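You operate a simulated robot arm through the tools that you are given. There is no shell and no other tool.

Carry out the task below with a simulated robot arm. There is one attempt and no reset: what you move stays moved.

## Task
Give the shaker crank two turns, then get the fan going again.
Fine: fan off and damper shut before cranking, damper open again after; the display ends on GOOD.

It is judged by the outcome, as a careful person would: the job done as asked, and still so three seconds after it is handed in. It fails if anything else is knocked over, pushed out of place, dropped, spilled or broken.

## Robot
A 7-joint arm with a three-finger gripper, fixed in place. Base frame: the origin is on the floor under the middle of its stand, x ahead of it, y to its left, z up. Readings come in mm, rad, newtons and seconds.
It reaches about 1342 mm from its shoulder. Its first joint turns from -2.897 to 2.897 rad. Payload 2.69 kg.
Tool frame: the origin (TCP) lies between the finger pads and is the grasp point; the fingertips stand 30 mm ahead of it; z points along the fingers, y is the line along which they close. The gripper opens to 128 mm; its body begins 117 mm behind the TCP.
Orientation is told as [roll, pitch, yaw] about the base's x, y, z axes, in that order, counted from this pose: with the fingers straight down and closing along the base's y, the tool's x points along the base's -x, its y along +y and its z along -z.

## Interface
- The arm moves only by the tool move_arm. Its argument "motion" is a list of rows, each a list of 3 entries, a list of its own where there are three numbers: the turn, a rotation vector about the tool's x, y, z in degrees, then the shift along the tool's x, y, z in m, then the closure in counts, from 0 (fully open) to 255 (shut). In form: [[[ax, ay, az], [dx, dy, dz], hand], ...]. A call has 1 to 20 rows; each row shifts and turns the commanded pose from where the row before left it, along the tool's axes as they then stand. Rows are played at 5 a second. More than 50 mm and 0.15 rad between two rows, or a gripper value outside its range, and nothing of the call is played. A pose out of reach is approached as far as the arm can. The call stops where the force on the tool passes 80 N (or 10 N more than at its start, if that is more) or the arm is blocked; 0.2 s more then pass. The fingers move at their own pace (about 127 mm/s each) and stop on an object; they squeeze with about 22 N. The grip force told is the motor's: it shows also when the fingers shut on nothing. Time passes only in rows, and 0.2 s behind the last, so rows that do not move let the fingers close. It gives the time, the measured TCP pose, the force on the tool (base axes), the opening and the grip force at its end, in the units of the frame above (readings bear some noise), with the torque about the TCP (base axes, N m) and any sound that the robot's microphone picked up.
- Cameras (640 x 400 px; columns grow to the right, rows downward): "scene" is fixed at [220.2, -650.1, 1278.2]; the picture's right is [0.84, -0.54, 0.00], its down [-0.13, -0.20, -0.97] and it looks along [0.52, 0.82, -0.24] (base axes); focal length 331 px, centre (320, 200). "wrist" rides on the gripper at [58, 54, -131] in the tool frame; the picture's right is [-0.68, 0.74, 0.00], its down [-0.62, -0.57, -0.55] and it looks along [-0.40, -0.37, 0.84] (tool axes); focal length 234 px, centre (320, 200). There is no depth. A picture from a camera that has moved, and an enlarged one, comes with that camera's place and axes in the base frame and with its lens.
- camera(camera): a new picture of that camera. It takes no simulated time.
- lift_body(by): moves the trunk up (or, below 0, down) by that many mm; the arm rides with it, the base frame stays. It gives what a move gives, with no picture.
- inspect(camera, box): a new picture of the part [left, top, right, bottom] of that camera's present view, enlarged. It takes no simulated time.
- sign_off(): hands the job in; it is judged then, once.

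Places have to be worked out from the pictures, the camera data and where the tool is seen. Open the gripper and draw the arm clear of the work before you hand the job in, unless the task says otherwise.

The tools are called after "Emit:" as a command line: name --argument value ..., lists and objects as JSON in quotes. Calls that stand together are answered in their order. move_arm: Moves the arm, as the interface text tells. Its arguments: {"type":"object","properties":{"motion":{"type":"array","items":{"type":"array"}}},"required":["motion"]} The other tools are called the same way: lift_body (by) moves the trunk up or down; camera (camera) takes a picture; inspect (camera, box) takes an enlarged picture of a part of a camera's view; sign_off () hands the job in.

At the start:

```text
time: 0.0
tool_pos: [654.3, 460.5, 1089.2]
tool_rot: [0.0, 0.001, 0.002]
contact_force: [0.4, 0.2, 0.9]
ft_torque: [-0.02, -0.05, -0.02]
finger_gap: 127.8
gripper_force: 0.0
trunk travel left (down, up): [-150.0, 200.0]
```

scene: 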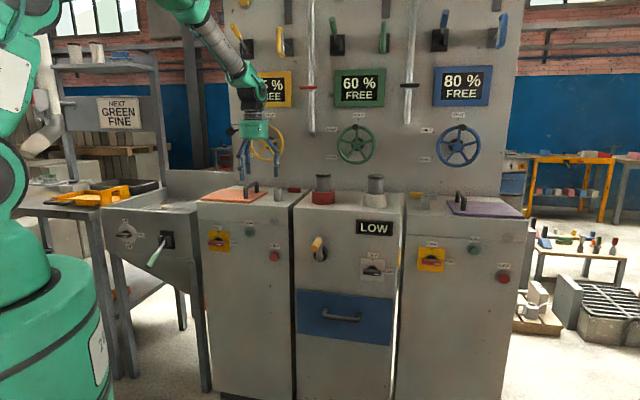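
wrist: 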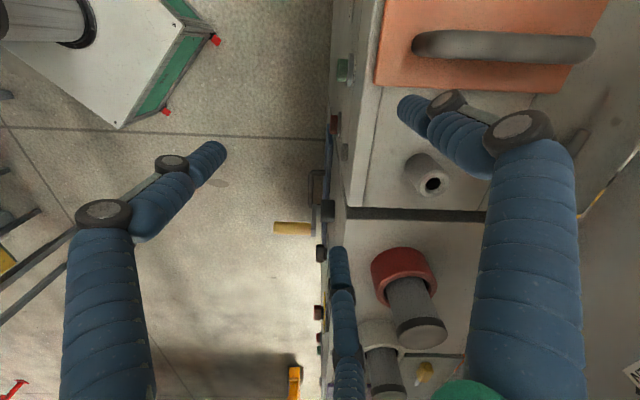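

The scene shows a panel with several cabinets, handwheels, levers and a LOW display. I'll inspect the details before moving anything.

Emit:
inspect --camera "scene" --box '[190, 160, 300, 290]'

Emit:
inspect --camera "scene" --box '[290, 160, 410, 360]'

Emit:
inspect --camera "scene" --box '[400, 170, 530, 300]'

Emit:
inspect --camera "scene" --box '[220, 0, 380, 180]'

Emit:
inspect --camera "scene" --box '[370, 0, 530, 180]'

Emit:
inspect --camera "scene" --box '[30, 80, 210, 290]'

```text
3.08 times, centred on (245, 225) of scene
camera zoom: at [220.2, -650.1, 1278.2], right [0.84, -0.54, 0.0], down [-0.13, -0.2, -0.97], along [0.52, 0.82, -0.24], focal length 1020 px, centre (551, 123)
```

zoom: 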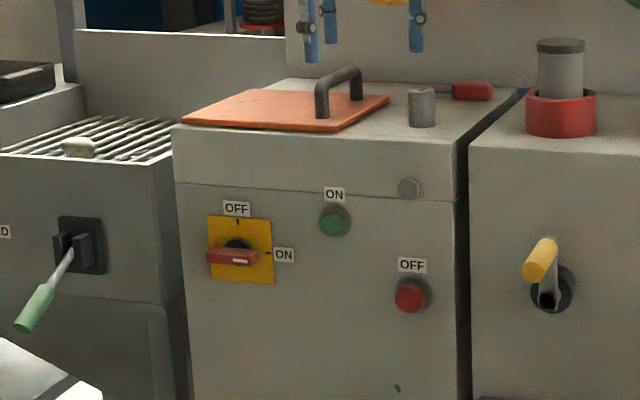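

```text
2.00 times, centred on (350, 260) of scene
camera zoom: at [220.2, -650.1, 1278.2], right [0.84, -0.54, 0.0], down [-0.13, -0.2, -0.97], along [0.52, 0.82, -0.24], focal length 663 px, centre (260, 80)
```

zoom: 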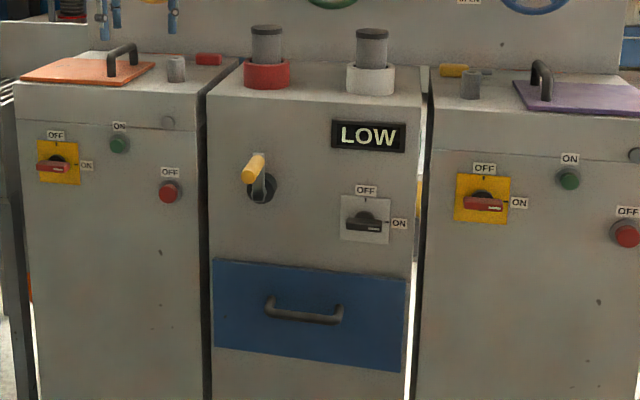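

```text
3.08 times, centred on (465, 235) of scene
camera zoom: at [220.2, -650.1, 1278.2], right [0.84, -0.54, 0.0], down [-0.13, -0.2, -0.97], along [0.52, 0.82, -0.24], focal length 1020 px, centre (-126, 92)
```

zoom: 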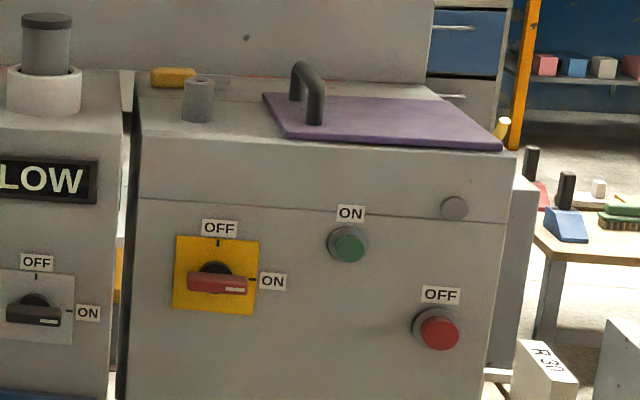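

```text
2.22 times, centred on (300, 90) of scene
camera zoom: at [220.2, -650.1, 1278.2], right [0.84, -0.54, 0.0], down [-0.13, -0.2, -0.97], along [0.52, 0.82, -0.24], focal length 736 px, centre (364, 444)
```

zoom: 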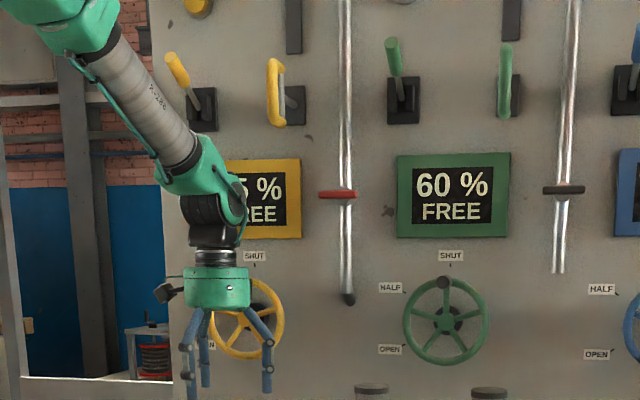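

```text
2.22 times, centred on (450, 90) of scene
camera zoom: at [220.2, -650.1, 1278.2], right [0.84, -0.54, 0.0], down [-0.13, -0.2, -0.97], along [0.52, 0.82, -0.24], focal length 736 px, centre (31, 444)
```

zoom: 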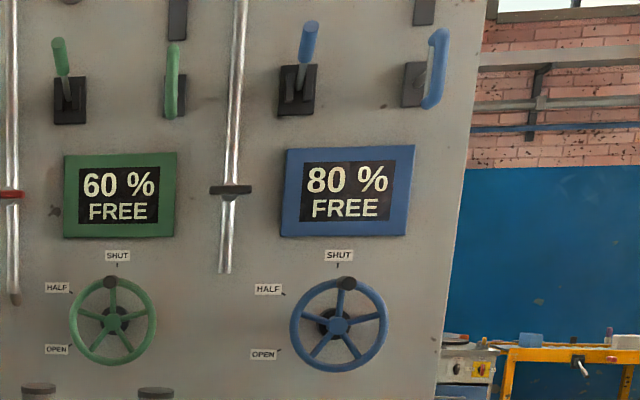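

```text
1.90 times, centred on (120, 185) of scene
camera zoom: at [220.2, -650.1, 1278.2], right [0.84, -0.54, 0.0], down [-0.13, -0.2, -0.97], along [0.52, 0.82, -0.24], focal length 631 px, centre (701, 229)
```

zoom: 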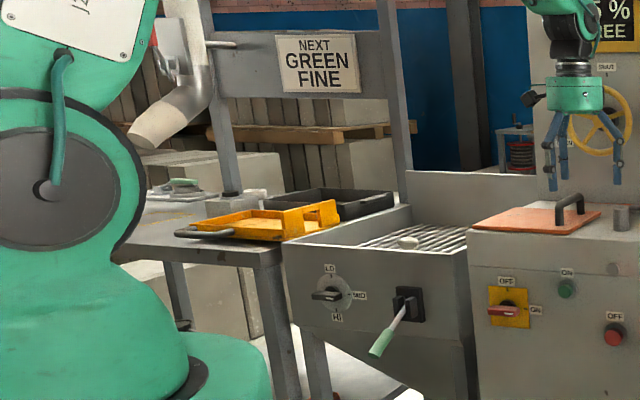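

I'll take tighter views of the centre cabinet and of the rods on the panel, to find which control is the fan and which is the damper.

Emit:
inspect --camera "scene" --box '[295, 165, 405, 235]'

Emit:
inspect --camera "scene" --box '[300, 225, 400, 290]'

Emit:
inspect --camera "scene" --box '[290, 0, 350, 140]'

Emit:
inspect --camera "scene" --box '[380, 0, 440, 140]'

Emit:
inspect --camera "scene" --box '[225, 0, 300, 60]'

Emit:
inspect --camera "scene" --box '[410, 110, 530, 200]'

Emit:
inspect --camera "scene" --box '[100, 200, 200, 280]'

Emit:
inspect --camera "scene" --box '[500, 130, 640, 350]'

```text
5.71 times, centred on (350, 200) of scene
camera zoom: at [220.2, -650.1, 1278.2], right [0.84, -0.54, 0.0], down [-0.13, -0.2, -0.97], along [0.52, 0.82, -0.24], focal length 1894 px, centre (149, 200)
```

zoom: 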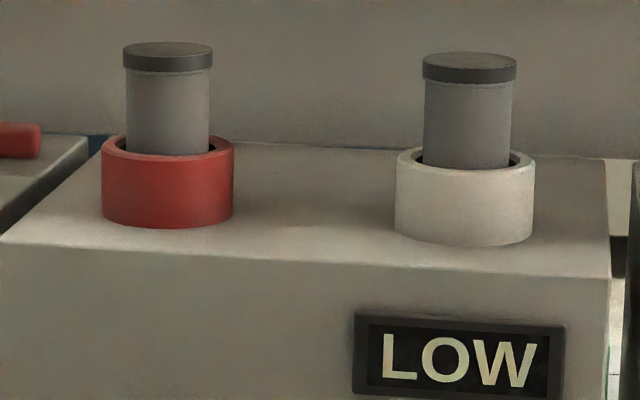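

```text
6.15 times, centred on (350, 258) of scene
camera zoom: at [220.2, -650.1, 1278.2], right [0.84, -0.54, 0.0], down [-0.13, -0.2, -0.97], along [0.52, 0.82, -0.24], focal length 2039 px, centre (135, -154)
```

zoom: 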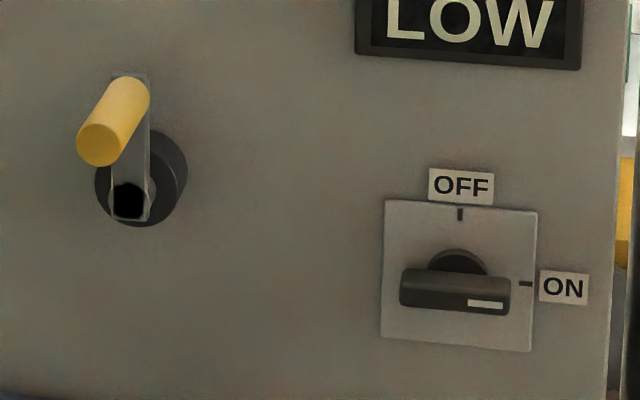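

```text
2.86 times, centred on (320, 70) of scene
camera zoom: at [220.2, -650.1, 1278.2], right [0.84, -0.54, 0.0], down [-0.13, -0.2, -0.97], along [0.52, 0.82, -0.24], focal length 947 px, centre (320, 571)
```

zoom: 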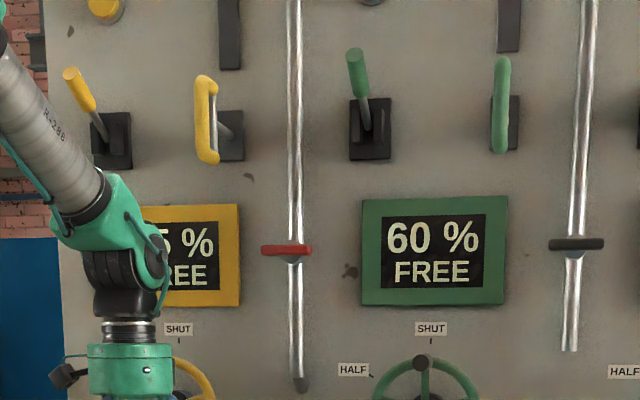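

```text
2.86 times, centred on (410, 70) of scene
camera zoom: at [220.2, -650.1, 1278.2], right [0.84, -0.54, 0.0], down [-0.13, -0.2, -0.97], along [0.52, 0.82, -0.24], focal length 947 px, centre (63, 571)
```

zoom: 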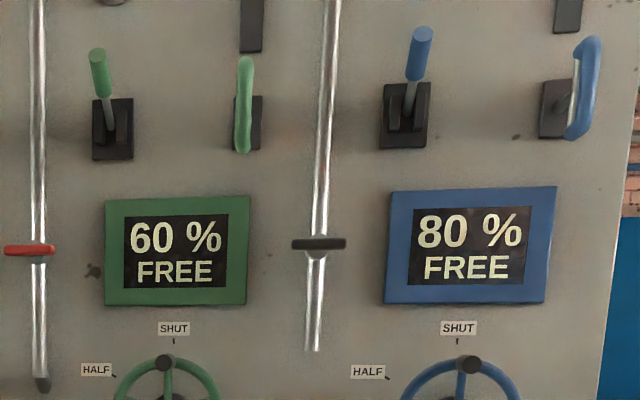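

```text
6.67 times, centred on (262, 30) of scene
camera zoom: at [220.2, -650.1, 1278.2], right [0.84, -0.54, 0.0], down [-0.13, -0.2, -0.97], along [0.52, 0.82, -0.24], focal length 2209 px, centre (703, 1333)
```

zoom: 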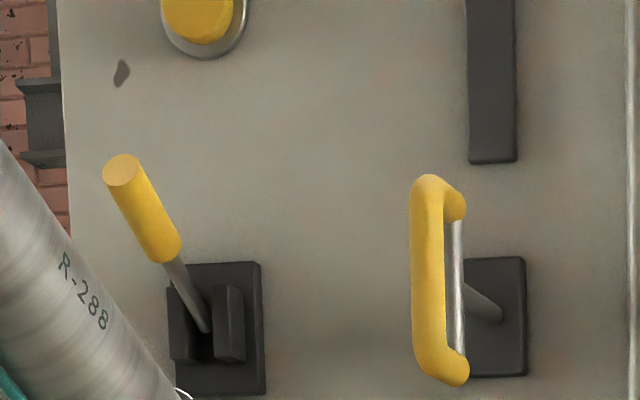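

```text
4.44 times, centred on (470, 155) of scene
camera zoom: at [220.2, -650.1, 1278.2], right [0.84, -0.54, 0.0], down [-0.13, -0.2, -0.97], along [0.52, 0.82, -0.24], focal length 1473 px, centre (-347, 400)
```

zoom: 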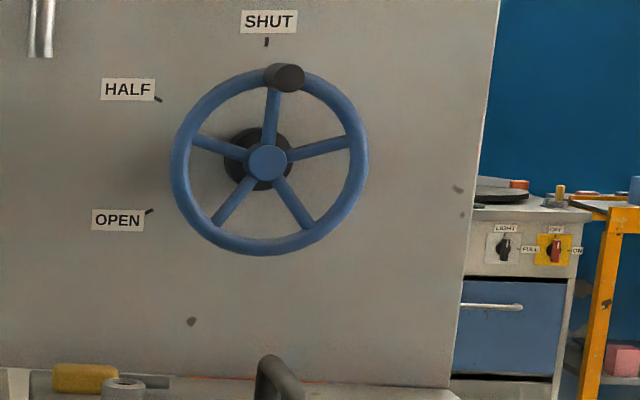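

```text
5.00 times, centred on (150, 240) of scene
camera zoom: at [220.2, -650.1, 1278.2], right [0.84, -0.54, 0.0], down [-0.13, -0.2, -0.97], along [0.52, 0.82, -0.24], focal length 1657 px, centre (1170, 0)
```

zoom: 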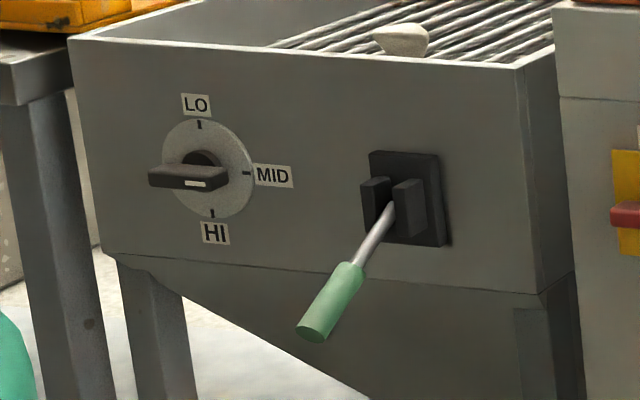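

```text
1.82 times, centred on (570, 240) of scene
camera zoom: at [220.2, -650.1, 1278.2], right [0.84, -0.54, 0.0], down [-0.13, -0.2, -0.97], along [0.52, 0.82, -0.24], focal length 603 px, centre (-134, 127)
```

zoom: 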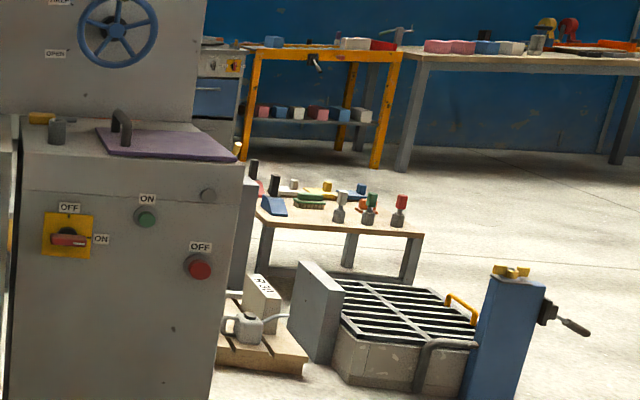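

The stations sit at 45° to the base: I place the cabinet fronts at a depth of about 827 mm along (0.707, 0.707), with the tops at z≈960. The fan switch is probably the OFF/ON knob on the centre cabinet next to LOW, and the crank has the yellow handle. I still have to find the damper, so I'll square the tool to the row and slide right above the cabinets for a look.

Emit:
move_arm --motion '[[[0, 0, -7.5], [0, 0, -0.02], 0], [[0, 0, -7.5], [0, 0, -0.02], 0], [[0, 0, -7.5], [0, 0, -0.02], 0], [[0, 0, -7.5], [0, 0, -0.02], 0], [[0, 0, -7.5], [0, 0, 0], 0], [[0, 0, -7.5], [0, 0, 0], 0], [[0, 0, 0], [0.0, -0.045, 0], 0], [[0, 0, 0], [0.0, -0.045, 0], 0], [[0, 0, 0], [0.0, -0.045, 0], 0], [[0, 0, 0], [0.0, -0.04, 0], 0]]'

Emit:
camera --camera "wrist"

Emit:
camera --camera "scene"

```text
time: 2.2
tool_pos: [777.4, 335.2, 1170.4]
tool_rot: [0.001, 0.0, 0.784]
contact_force: [-1.0, -1.0, -0.7]
ft_torque: [-0.05, -0.06, 0.03]
finger_gap: 128.0
gripper_force: 0.0
trunk travel left (down, up): [-150.0, 200.0]
```

```text
taken
camera wrist: at [699.0, 332.6, 1302.6], right [-0.04, 1.0, 0.0], down [0.84, 0.04, 0.55], along [0.55, 0.02, -0.84], focal length 234 px, centre (320, 200)
```

wrist: 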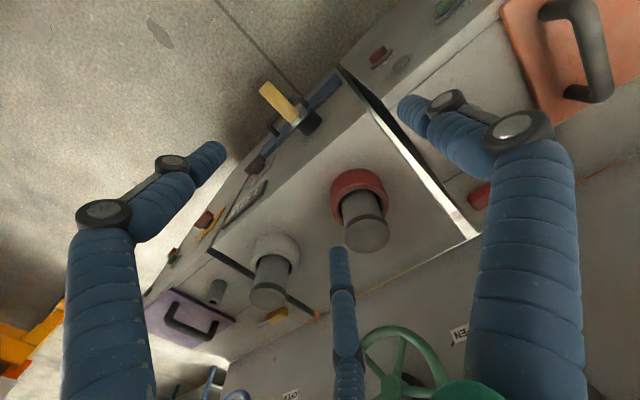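

```text
taken
```

scene: 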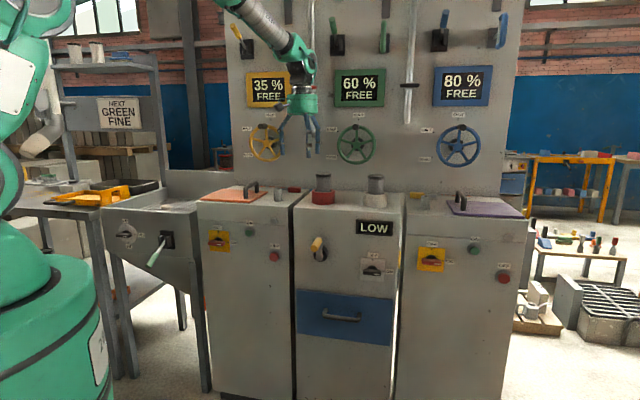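

The view from above shows the two collared stacks and the small red and yellow tabs. I'll enlarge those parts.

Emit:
inspect --camera "wrist" --box '[220, 60, 400, 180]'

Emit:
inspect --camera "wrist" --box '[320, 140, 500, 270]'

Emit:
inspect --camera "wrist" --box '[140, 220, 340, 350]'

Emit:
inspect --camera "wrist" --box '[140, 140, 300, 260]'

Emit:
inspect --camera "scene" --box '[230, 120, 320, 210]'

```text
3.33 times, centred on (310, 120) of wrist
camera zoom: at [699.0, 332.6, 1302.6], right [-0.04, 1.0, 0.0], down [0.84, 0.04, 0.55], along [0.55, 0.02, -0.84], focal length 781 px, centre (353, 467)
```

zoom: 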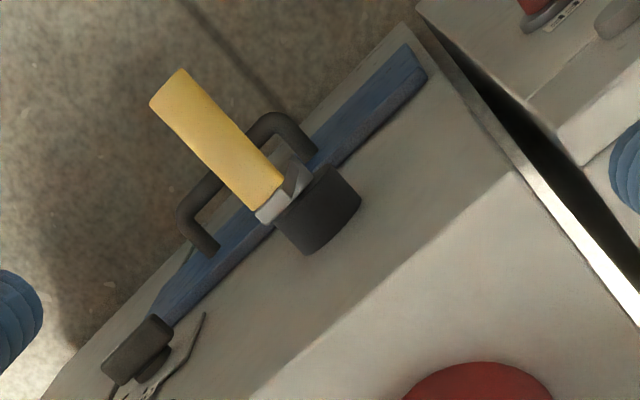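

```text
3.08 times, centred on (410, 205) of wrist
camera zoom: at [699.0, 332.6, 1302.6], right [-0.04, 1.0, 0.0], down [0.84, 0.04, 0.55], along [0.55, 0.02, -0.84], focal length 720 px, centre (43, 185)
```

zoom: 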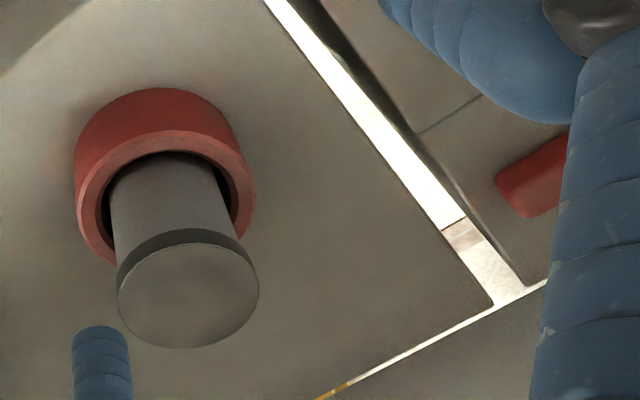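

```text
3.08 times, centred on (240, 285) of wrist
camera zoom: at [699.0, 332.6, 1302.6], right [-0.04, 1.0, 0.0], down [0.84, 0.04, 0.55], along [0.55, 0.02, -0.84], focal length 720 px, centre (566, -62)
```

zoom: 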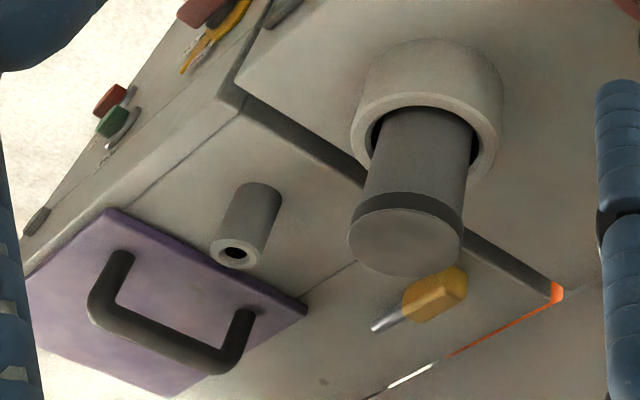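

```text
3.33 times, centred on (220, 200) of wrist
camera zoom: at [699.0, 332.6, 1302.6], right [-0.04, 1.0, 0.0], down [0.84, 0.04, 0.55], along [0.55, 0.02, -0.84], focal length 781 px, centre (653, 200)
```

zoom: 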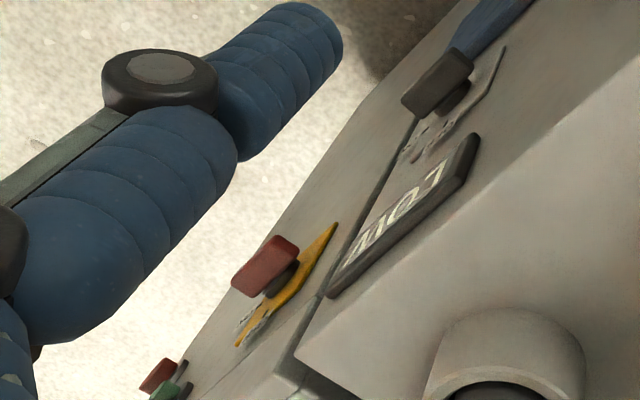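

```text
4.44 times, centred on (275, 165) of scene
camera zoom: at [220.2, -650.1, 1278.2], right [0.84, -0.54, 0.0], down [-0.13, -0.2, -0.97], along [0.52, 0.82, -0.24], focal length 1473 px, centre (520, 356)
```

zoom: 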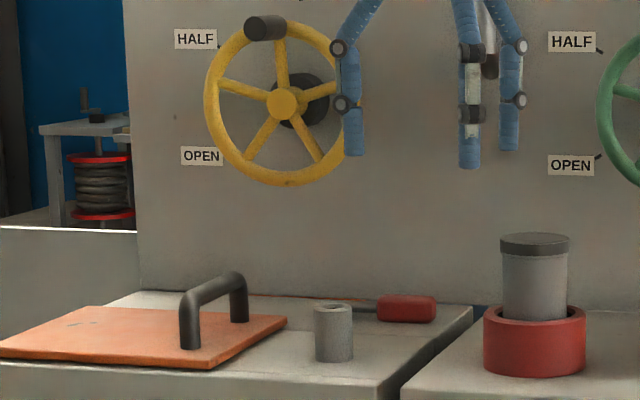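

The red and yellow pieces on the outer cabinets look like loose keys or tools, so they are not dampers. I'll back away and pitch the gripper up so the wrist camera can see the back wall and its upper part.

Emit:
move_arm --motion '[[[0, 0, 0], [0.045, 0, 0], 0], [[0, 0, 0], [0.045, 0, 0], 0], [[0, 0, 0], [0.045, 0, 0], 0], [[0, 0, 0], [0.045, 0, 0], 0], [[0, 0, 0], [0.045, 0, 0], 0], [[0, 0, 0], [0.045, 0, 0], 0], [[0, 0, 0], [0.03, 0, 0], 0], [[0, -7.5, 0], [0, 0, 0], 0], [[0, -7.5, 0], [0, 0, 0], 0], [[0, -7.5, 0], [0, 0, 0], 0], [[0, -7.5, 0], [0, 0, 0], 0], [[0, -7.5, 0], [0, 0, 0], 0], [[0, -7.5, 0], [0, 0, 0], 0], [[0, -7.5, 0], [0, 0, 0], 0], [[0, -7.5, 0], [0, 0, 0], 0], [[0, -7.5, 0], [0, 0, 0], 0], [[0, -7.5, 0], [0, 0, 0], 0], [[0, -7.5, 0], [0, 0, 0], 0], [[0, -7.5, 0], [0, 0, 0], 0]]'

Emit:
camera --camera "wrist"

Emit:
camera --camera "scene"

```text
time: 6.2
tool_pos: [566.2, 124.4, 1170.7]
tool_rot: [-2.627, -1.568, -2.871]
contact_force: [-0.7, 0.6, -0.1]
ft_torque: [-0.03, 0.04, -0.01]
finger_gap: 128.1
gripper_force: 0.1
trunk travel left (down, up): [-150.0, 200.0]
```

```text
taken
camera wrist: at [436.4, 70.1, 1112.6], right [-0.52, 0.52, 0.68], down [0.01, -0.79, 0.62], along [0.85, 0.33, 0.41], focal length 234 px, centre (320, 200)
```

wrist: 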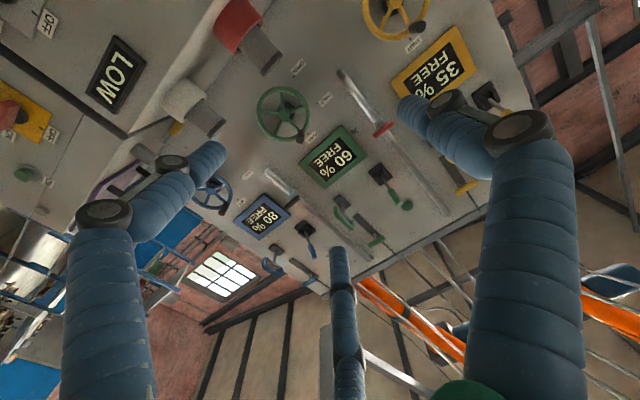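

```text
taken
```

scene: 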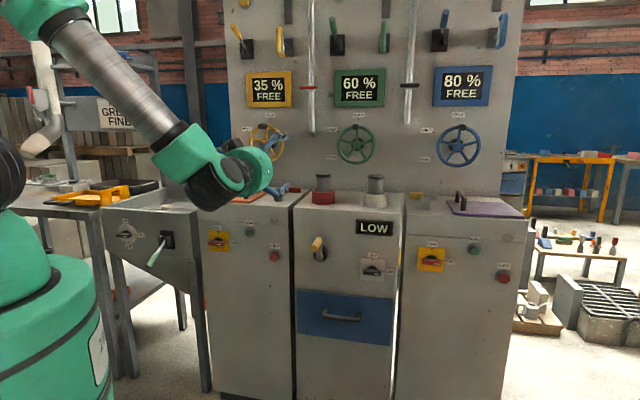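

The wrist view is rotated, but it now covers the wall and its upper edge. I'll enlarge the rods, the handles and the levers.

Emit:
inspect --camera "wrist" --box '[320, 50, 460, 220]'

Emit:
inspect --camera "wrist" --box '[240, 150, 400, 300]'

Emit:
inspect --camera "wrist" --box '[140, 0, 340, 140]'

Emit:
inspect --camera "wrist" --box '[380, 40, 520, 220]'

```text
2.35 times, centred on (390, 135) of wrist
camera zoom: at [436.4, 70.1, 1112.6], right [-0.52, 0.52, 0.68], down [0.01, -0.79, 0.62], along [0.85, 0.33, 0.41], focal length 551 px, centre (155, 353)
```

zoom: 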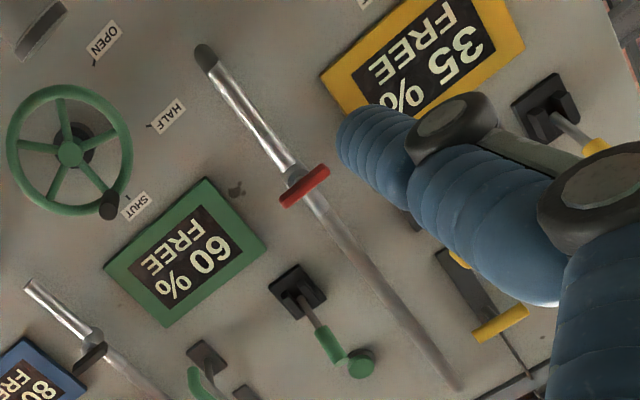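

```text
2.67 times, centred on (320, 225) of wrist
camera zoom: at [436.4, 70.1, 1112.6], right [-0.52, 0.52, 0.68], down [0.01, -0.79, 0.62], along [0.85, 0.33, 0.41], focal length 624 px, centre (320, 133)
```

zoom: 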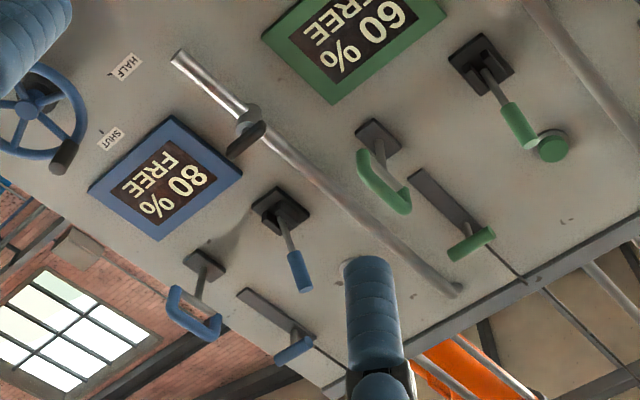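

```text
2.86 times, centred on (240, 70) of wrist
camera zoom: at [436.4, 70.1, 1112.6], right [-0.52, 0.52, 0.68], down [0.01, -0.79, 0.62], along [0.85, 0.33, 0.41], focal length 669 px, centre (549, 571)
```

zoom: 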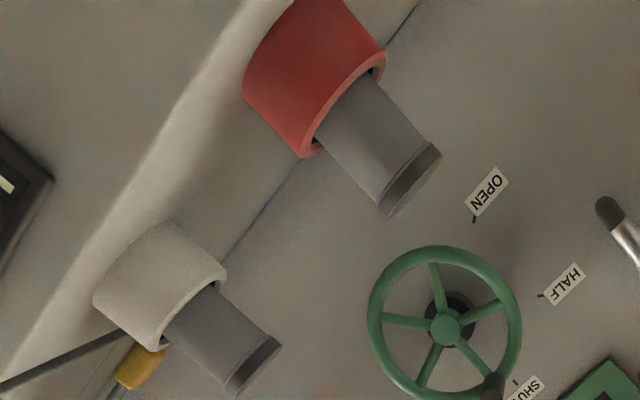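

```text
2.22 times, centred on (450, 130) of wrist
camera zoom: at [436.4, 70.1, 1112.6], right [-0.52, 0.52, 0.68], down [0.01, -0.79, 0.62], along [0.85, 0.33, 0.41], focal length 520 px, centre (31, 356)
```

zoom: 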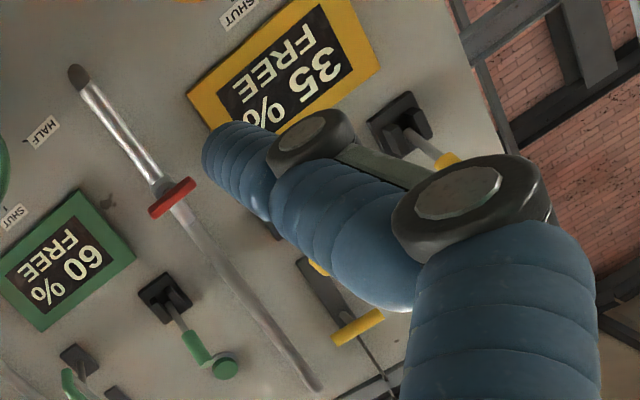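

The chrome pipes look like drop pipes with quarter-turn bars, and each hopper has its own wheel and levers. The extractor's damper is still unclear, so I'll roll the gripper 90° and move in for a close view of the centre cabinet's stacks and front.

Emit:
move_arm --motion '[[[0, 0, 7.5], [0, 0, 0], 0], [[0, 0, 7.5], [0, 0, 0], 0], [[0, 0, 7.5], [0, 0, 0], 0], [[0, 0, 7.5], [0, 0, 0], 0], [[0, 0, 7.5], [0, 0, 0], 0], [[0, 0, 7.5], [0, 0, 0], 0], [[0, 0, 7.5], [0, 0, 0], 0], [[0, 0, 7.5], [0, 0, 0], 0], [[0, 0, 7.5], [0, 0, 0], 0], [[0, 0, 7.5], [0, 0, 0], 0], [[0, 0, 7.5], [0, 0, 0], 0], [[0, 0, 7.5], [0, 0, 0], 0], [[0, 0, 0], [-0.011, -0.008, 0.042], 0], [[0, 0, 0], [-0.011, -0.008, 0.042], 0], [[0, 0, 0], [-0.011, -0.008, 0.042], 0], [[0, 0, 0], [-0.011, -0.008, 0.042], 0], [[0, 0, 0], [-0.011, -0.008, 0.042], 0], [[0, 0, 0], [-0.011, -0.008, 0.042], 0]]'

Emit:
camera --camera "wrist"

Emit:
camera --camera "scene"

```text
time: 10.0
tool_pos: [792.4, 256.2, 1122.2]
tool_rot: [1.571, 0.0, -0.783]
contact_force: [0.3, 0.1, 0.9]
ft_torque: [0.01, 0.01, -0.03]
finger_gap: 128.0
gripper_force: 0.0
trunk travel left (down, up): [-150.0, 200.0]
```

```text
taken
camera wrist: at [658.0, 203.8, 1176.0], right [0.48, -0.48, 0.74], down [0.05, -0.82, -0.57], along [0.88, 0.31, -0.37], focal length 234 px, centre (320, 200)
```

wrist: 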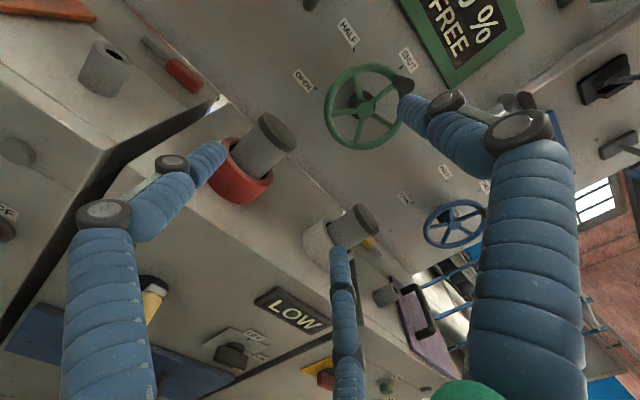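

```text
taken
```

scene: 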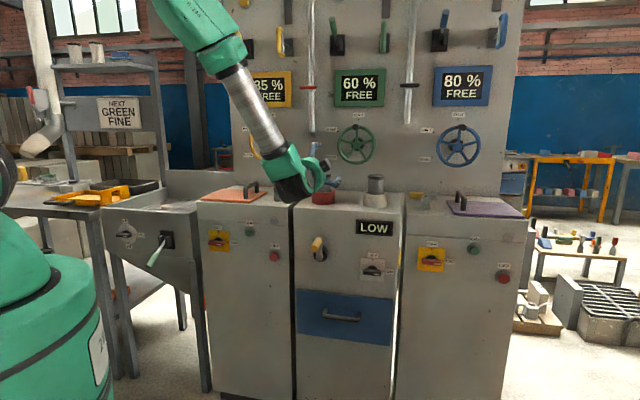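

At the far left of the scene there is a white duct and nozzle with a red part on it, beside the shelf. It could be the extraction duct and its damper, so I'll enlarge it along with the stacks.

Emit:
inspect --camera "scene" --box '[0, 20, 120, 200]'

Emit:
inspect --camera "scene" --box '[10, 60, 80, 165]'

Emit:
inspect --camera "wrist" --box '[190, 90, 390, 270]'

Emit:
inspect --camera "wrist" --box '[140, 260, 340, 400]'

Emit:
inspect --camera "wrist" --box '[300, 200, 480, 380]'

```text
2.22 times, centred on (60, 110) of scene
camera zoom: at [220.2, -650.1, 1278.2], right [0.84, -0.54, 0.0], down [-0.13, -0.2, -0.97], along [0.52, 0.82, -0.24], focal length 736 px, centre (898, 400)
```

zoom: 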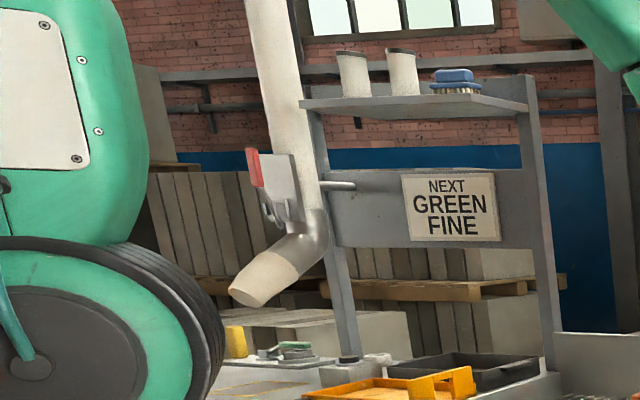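

```text
3.81 times, centred on (45, 112) of scene
camera zoom: at [220.2, -650.1, 1278.2], right [0.84, -0.54, 0.0], down [-0.13, -0.2, -0.97], along [0.52, 0.82, -0.24], focal length 1262 px, centre (1368, 533)
```

zoom: 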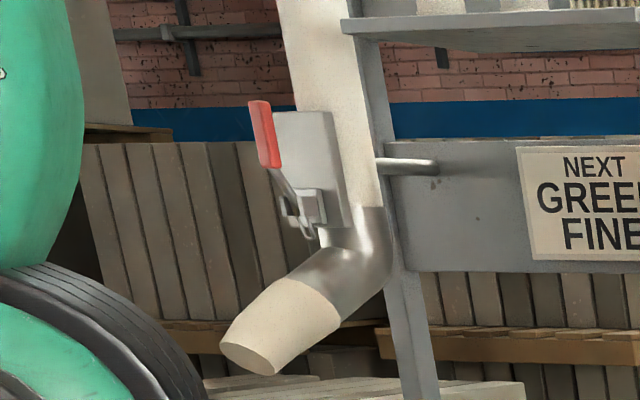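

```text
2.22 times, centred on (290, 180) of wrist
camera zoom: at [658.0, 203.8, 1176.0], right [0.48, -0.48, 0.74], down [0.05, -0.82, -0.57], along [0.88, 0.31, -0.37], focal length 520 px, centre (387, 244)
```

zoom: 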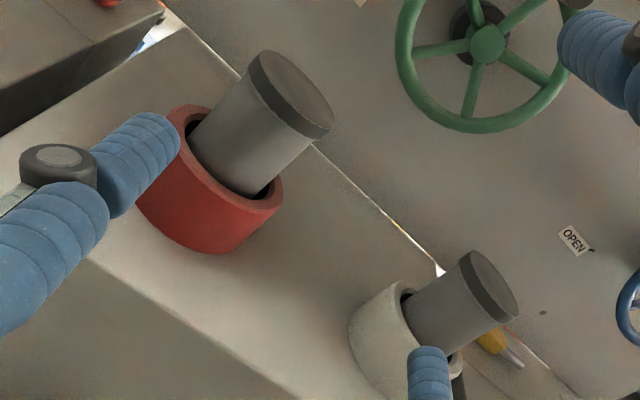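

```text
2.86 times, centred on (240, 330) of wrist
camera zoom: at [658.0, 203.8, 1176.0], right [0.48, -0.48, 0.74], down [0.05, -0.82, -0.57], along [0.88, 0.31, -0.37], focal length 669 px, centre (549, -171)
```

zoom: 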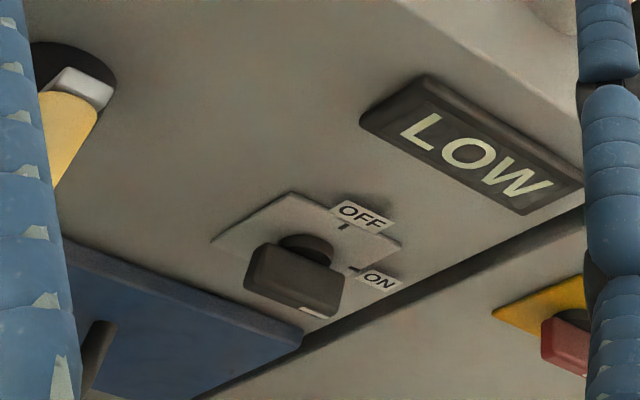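

```text
2.22 times, centred on (390, 290) of wrist
camera zoom: at [658.0, 203.8, 1176.0], right [0.48, -0.48, 0.74], down [0.05, -0.82, -0.57], along [0.88, 0.31, -0.37], focal length 520 px, centre (164, 0)
```

zoom: 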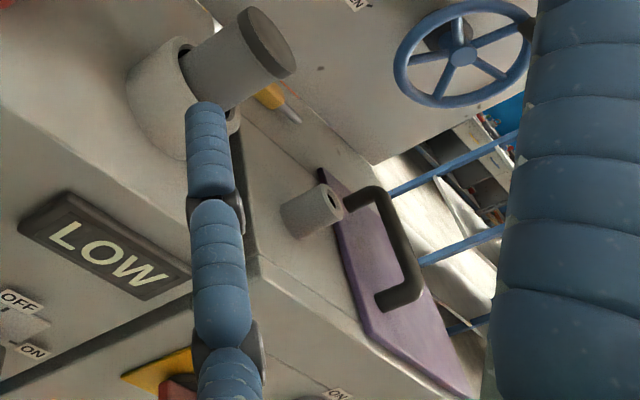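

There is a white duct with a slide box and a red toggle handle on the left, over the bench. That looks like a damper or blast gate, at about x≈0, y≈950, z≈1350. I'll retract, rise and swing left to see it with the wrist camera.

Emit:
move_arm --motion '[[[0, 0, 0], [0, 0.03, -0.03], 0], [[0, 0, 0], [0, 0.03, -0.03], 0], [[0, 0, 0], [0, 0.03, -0.03], 0], [[0, 0, 0], [0, 0.03, -0.03], 0], [[0, 0, 0], [0, 0.03, -0.03], 0], [[0, 0, 0], [0, 0.03, -0.03], 0], [[0, 0, 0], [0.044, 0, 0], 0], [[0, 0, 0], [0.044, 0, 0], 0], [[0, 0, 0], [0.044, 0, 0], 0], [[0, 0, 0], [0.044, 0, 0], 0], [[0, 0, 0], [0.044, 0, 0], 0], [[0, 0, 0], [0.044, 0, 0], 0], [[0, 0, 0], [0.044, 0, 0], 0], [[0, 0, 0], [0.044, 0, 0], 0], [[0, 0, 0], [0.044, 0, 0], 0], [[0, 0, 0], [0.044, 0, 0], 0], [[0, 0, 0], [0.044, 0, 0], 0], [[0, 0, 0], [0.044, 0, 0], 0]]'

Emit:
camera --camera "wrist"

Emit:
camera --camera "scene"

```text
time: 13.8
tool_pos: [414.0, 361.4, 1325.4]
tool_rot: [1.565, 0.0, -0.759]
contact_force: [-0.2, 0.4, -0.6]
ft_torque: [0.02, -0.01, 0.03]
finger_gap: 128.1
gripper_force: 0.1
out of reach, approached as far as the arm can: row 14, 15, 16, 17, 18
trunk travel left (down, up): [-150.0, 200.0]
```

```text
taken
camera wrist: at [282.5, 306.8, 1379.6], right [0.49, -0.46, 0.74], down [0.07, -0.82, -0.56], along [0.87, 0.33, -0.38], focal length 234 px, centre (320, 200)
```

wrist: 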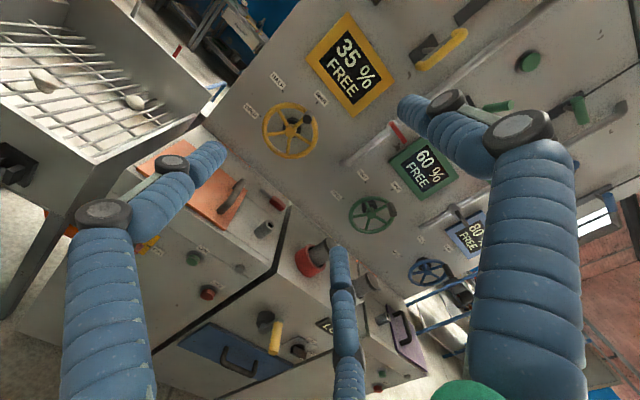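

```text
taken
```

scene: 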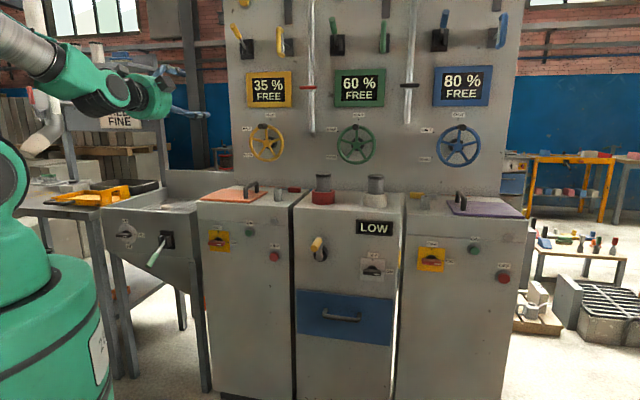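

The arm ran out of reach sideways in that orientation, at v≈37. I'll now yaw the tool left towards the duct, which should suit the arm better, and look.

Emit:
move_arm --motion '[[[0, 7.5, 0], [0, 0, 0], 0], [[0, 7.5, 0], [0, 0, 0], 0], [[0, 7.5, 0], [0, 0, 0], 0], [[0, 7.5, 0], [0, 0, 0], 0], [[0, 7.5, 0], [0, 0, 0], 0], [[0, 7.5, 0], [0, 0, 0], 0]]'

Emit:
camera --camera "wrist"

Emit:
camera --camera "scene"

```text
time: 15.2
tool_pos: [413.6, 365.0, 1326.9]
tool_rot: [1.571, 0.0, 0.002]
contact_force: [0.3, -0.9, -0.2]
ft_torque: [-0.01, 0.0, -0.07]
finger_gap: 128.0
gripper_force: 0.1
trunk travel left (down, up): [-150.0, 200.0]
```

```text
taken
camera wrist: at [354.7, 234.1, 1380.6], right [0.68, 0.0, 0.74], down [0.62, -0.55, -0.57], along [0.4, 0.84, -0.37], focal length 234 px, centre (320, 200)
```

wrist: 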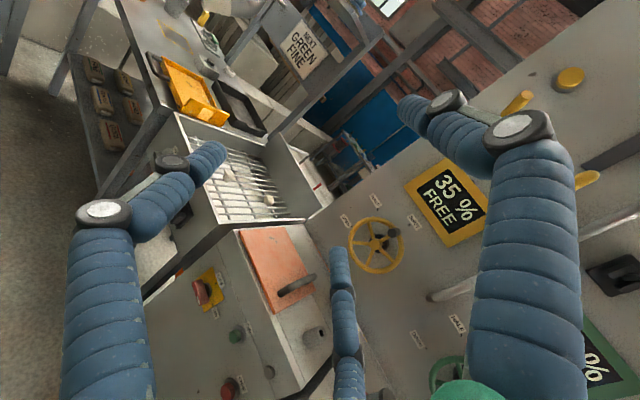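

```text
taken
```

scene: 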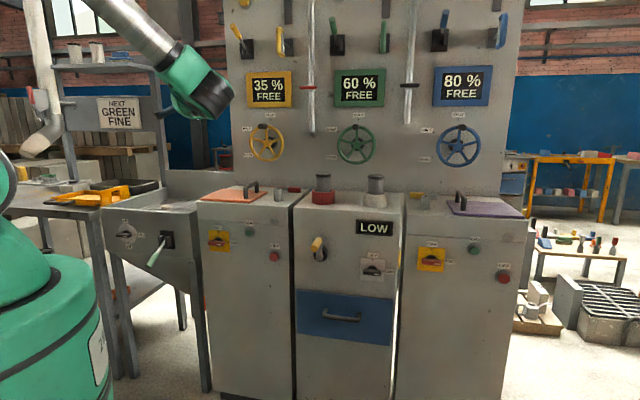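

The duct is still off to the left of the wrist view. I'll yaw a further 45° and slide a bit to the left.

Emit:
move_arm --motion '[[[0, 7.5, 0], [0.03, 0, 0], 0], [[0, 7.5, 0], [0.03, 0, 0], 0], [[0, 7.5, 0], [0.03, 0, 0], 0], [[0, 7.5, 0], [0.02, 0, 0], 0], [[0, 7.5, 0], [0, 0, 0], 0], [[0, 7.5, 0], [0, 0, 0], 0]]'

Emit:
camera --camera "wrist"

Emit:
camera --camera "scene"

```text
time: 16.6
tool_pos: [306.5, 348.1, 1326.3]
tool_rot: [1.571, 0.002, 0.788]
contact_force: [-0.3, 0.1, 0.4]
ft_torque: [-0.03, 0.0, -0.01]
finger_gap: 128.2
gripper_force: 0.0
trunk travel left (down, up): [-150.0, 200.0]
```

```text
taken
camera wrist: at [358.9, 213.1, 1380.3], right [0.48, 0.48, 0.74], down [0.82, 0.05, -0.57], along [-0.31, 0.88, -0.37], focal length 234 px, centre (320, 200)
```

wrist: 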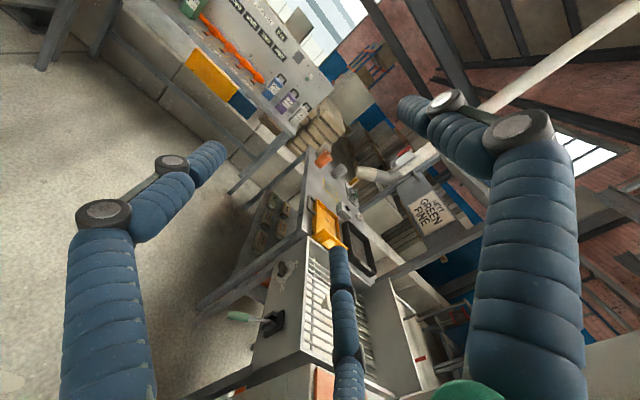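

```text
taken
```

scene: 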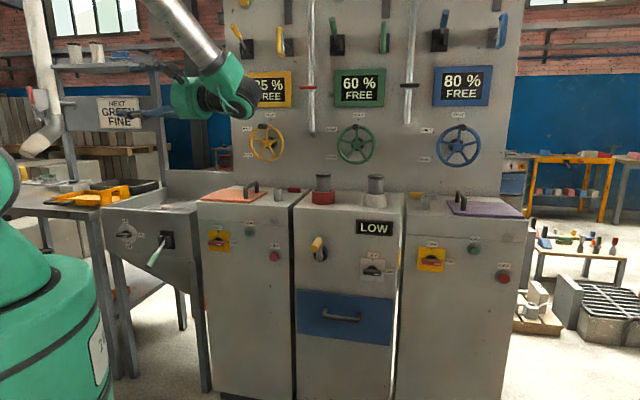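

The duct nozzle and red handle are now visible in the wrist view near (390,165). I'll enlarge that, along with the bench below.

Emit:
inspect --camera "wrist" --box '[320, 110, 460, 210]'

Emit:
inspect --camera "wrist" --box '[280, 130, 480, 290]'

Emit:
inspect --camera "wrist" --box '[170, 0, 360, 150]'

Emit:
inspect --camera "wrist" --box '[220, 240, 340, 370]'

```text
4.00 times, centred on (390, 160) of wrist
camera zoom: at [358.9, 213.1, 1380.3], right [0.48, 0.48, 0.74], down [0.82, 0.05, -0.57], along [-0.31, 0.88, -0.37], focal length 937 px, centre (40, 360)
```

zoom: 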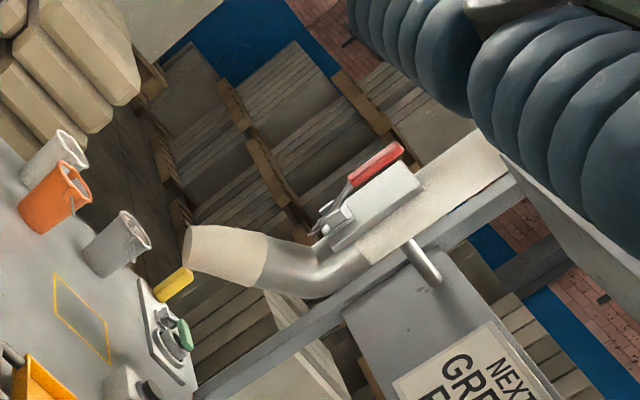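

```text
2.50 times, centred on (380, 210) of wrist
camera zoom: at [358.9, 213.1, 1380.3], right [0.48, 0.48, 0.74], down [0.82, 0.05, -0.57], along [-0.31, 0.88, -0.37], focal length 585 px, centre (170, 175)
```

zoom: 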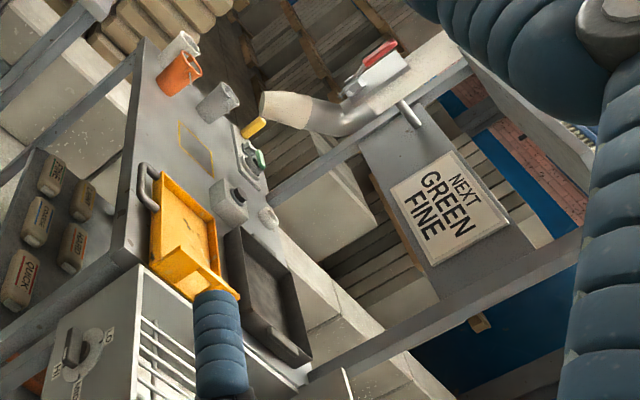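

```text
2.67 times, centred on (265, 75) of wrist
camera zoom: at [358.9, 213.1, 1380.3], right [0.48, 0.48, 0.74], down [0.82, 0.05, -0.57], along [-0.31, 0.88, -0.37], focal length 624 px, centre (467, 533)
```

zoom: 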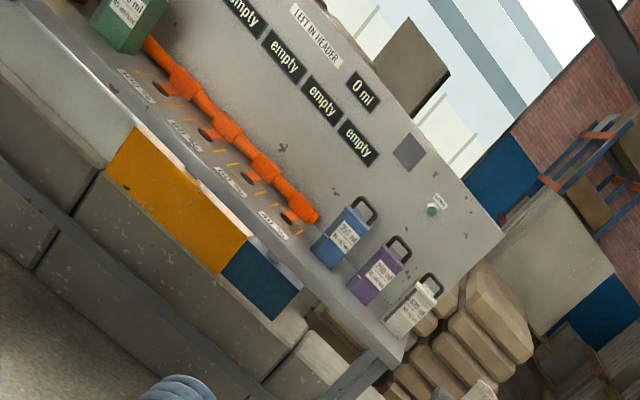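

```text
3.08 times, centred on (280, 305) of wrist
camera zoom: at [358.9, 213.1, 1380.3], right [0.48, 0.48, 0.74], down [0.82, 0.05, -0.57], along [-0.31, 0.88, -0.37], focal length 720 px, centre (443, -123)
```

zoom: 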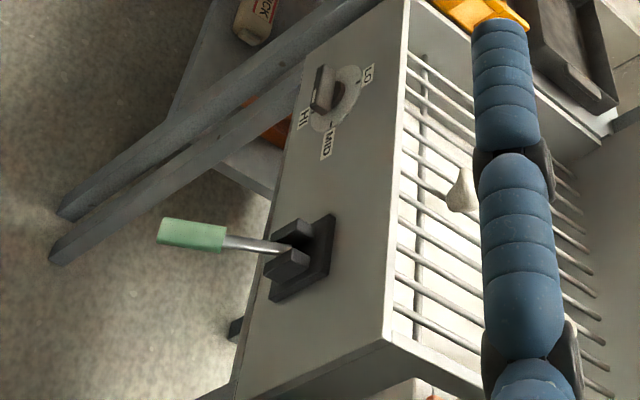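

Triangulating the red-handled duct puts it near (-80, 1690, 1397). That is beyond the arm's reach, so it must be scenery. I'll swing back to the centre and take close looks at the extractor cabinet and the stacks.

Emit:
move_arm --motion '[[[0, -7.5, 0], [0, 0, -0.04], 0], [[0, -7.5, 0], [0, 0, -0.04], 0], [[0, -7.5, 0], [0, 0, -0.04], 0], [[0, -7.5, 0], [-0.01, 0, -0.04], 0], [[0, -7.5, 0], [-0.028, 0, -0.028], 0], [[0, -7.5, 0], [-0.028, 0, -0.028], 0], [[0, -7.5, 0], [-0.028, 0, -0.028], 0], [[0, -7.5, 0], [-0.028, 0, -0.028], 0], [[0, -7.5, 0], [-0.04, 0, -0.01], 0], [[0, -7.5, 0], [-0.04, 0, 0], 0], [[0, -7.5, 0], [-0.04, 0, 0], 0], [[0, -7.5, 0], [-0.04, 0, 0], 0], [[0, 0, 0], [0, -0.045, 0], 0], [[0, 0, 0], [0, -0.045, 0], 0], [[0, 0, 0], [0, -0.045, 0], 0], [[0, 0, 0], [0, -0.045, 0], 0]]'

Emit:
camera --camera "wrist"

Emit:
camera --camera "scene"

```text
time: 20.0
tool_pos: [657.8, 36.0, 1147.5]
tool_rot: [1.571, -0.003, -0.786]
contact_force: [-0.3, 0.3, 0.9]
ft_torque: [-0.02, 0.0, -0.03]
finger_gap: 128.2
gripper_force: 0.0
trunk travel left (down, up): [-150.0, 200.0]
```

```text
taken
camera wrist: at [523.8, -14.8, 1200.0], right [0.48, -0.48, 0.74], down [0.05, -0.82, -0.57], along [0.88, 0.31, -0.37], focal length 234 px, centre (320, 200)
```

wrist: 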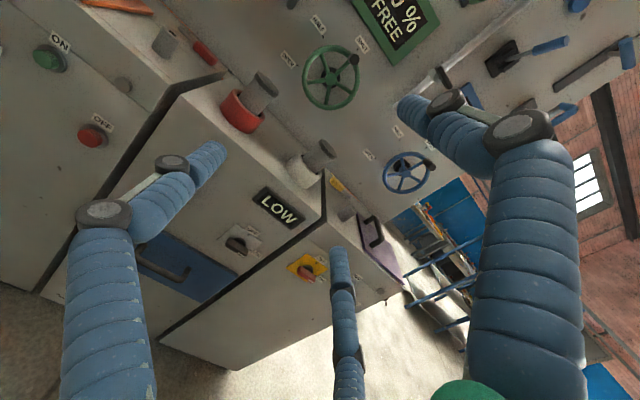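

```text
taken
```

scene: 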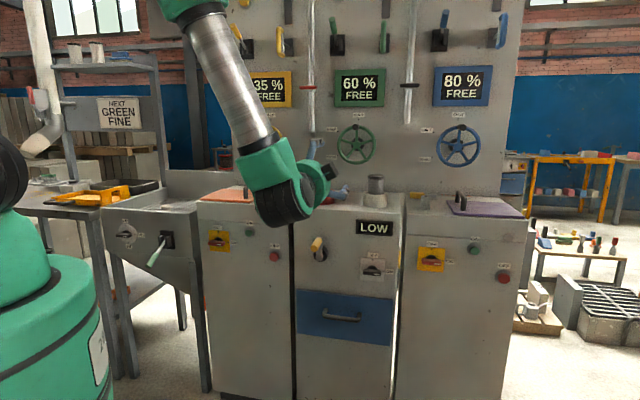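

Next, the two pipes with bars on the wall. I'll move up and left so that the wrist camera looks at the red-bar and black-bar handles.

Emit:
inspect --camera "wrist" --box '[200, 50, 380, 200]'

Emit:
move_arm --motion '[[[0, 0, 0], [0.025, 0.035, 0.016], 0], [[0, 0, 0], [0.025, 0.035, 0.016], 0], [[0, 0, 0], [0.025, 0.035, 0.016], 0], [[0, 0, 0], [0.025, 0.035, 0.016], 0], [[0, 0, 0], [0.025, 0.035, 0.016], 0], [[0, 0, 0], [0.025, 0.035, 0.016], 0], [[0, 0, 0], [0.025, 0.035, 0.016], 0], [[0, 0, 0], [0.025, 0.035, 0.016], 0], [[0, 0, 0], [0.025, 0.035, 0.016], 0], [[0, 0, 0], [0.025, 0.035, 0.016], 0]]'

Emit:
camera --camera "wrist"

Emit:
camera --camera "scene"

```text
2.67 times, centred on (290, 125) of wrist
camera zoom: at [523.8, -14.8, 1200.0], right [0.48, -0.48, 0.74], down [0.05, -0.82, -0.57], along [0.88, 0.31, -0.37], focal length 624 px, centre (400, 400)
```

zoom: 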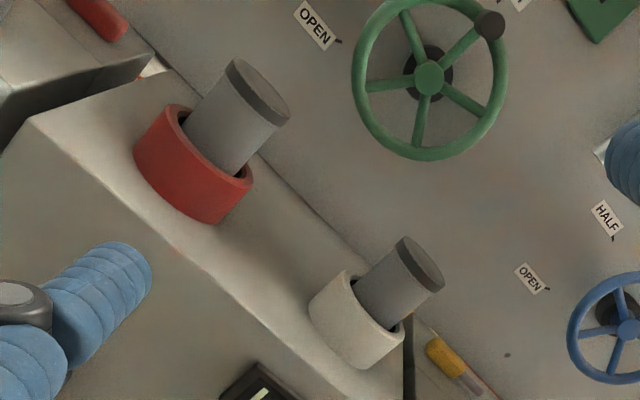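

```text
time: 22.2
tool_pos: [595.5, 326.5, 1494.8]
tool_rot: [1.572, 0.002, -0.784]
contact_force: [0.2, -0.8, 0.0]
ft_torque: [0.01, -0.02, 0.04]
finger_gap: 128.0
gripper_force: 0.1
trunk travel left (down, up): [-150.0, 200.0]
```

```text
taken
camera wrist: at [461.3, 276.1, 1549.0], right [0.48, -0.48, 0.74], down [0.05, -0.82, -0.57], along [0.88, 0.31, -0.37], focal length 234 px, centre (320, 200)
```

wrist: 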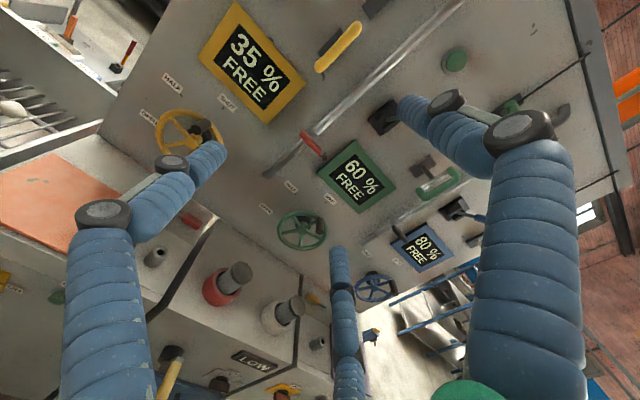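

```text
taken
```

scene: 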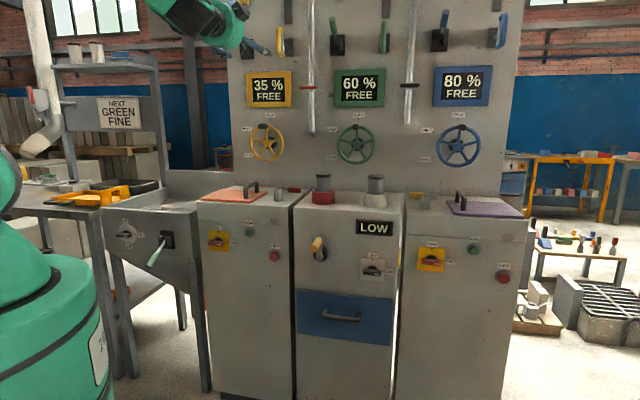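

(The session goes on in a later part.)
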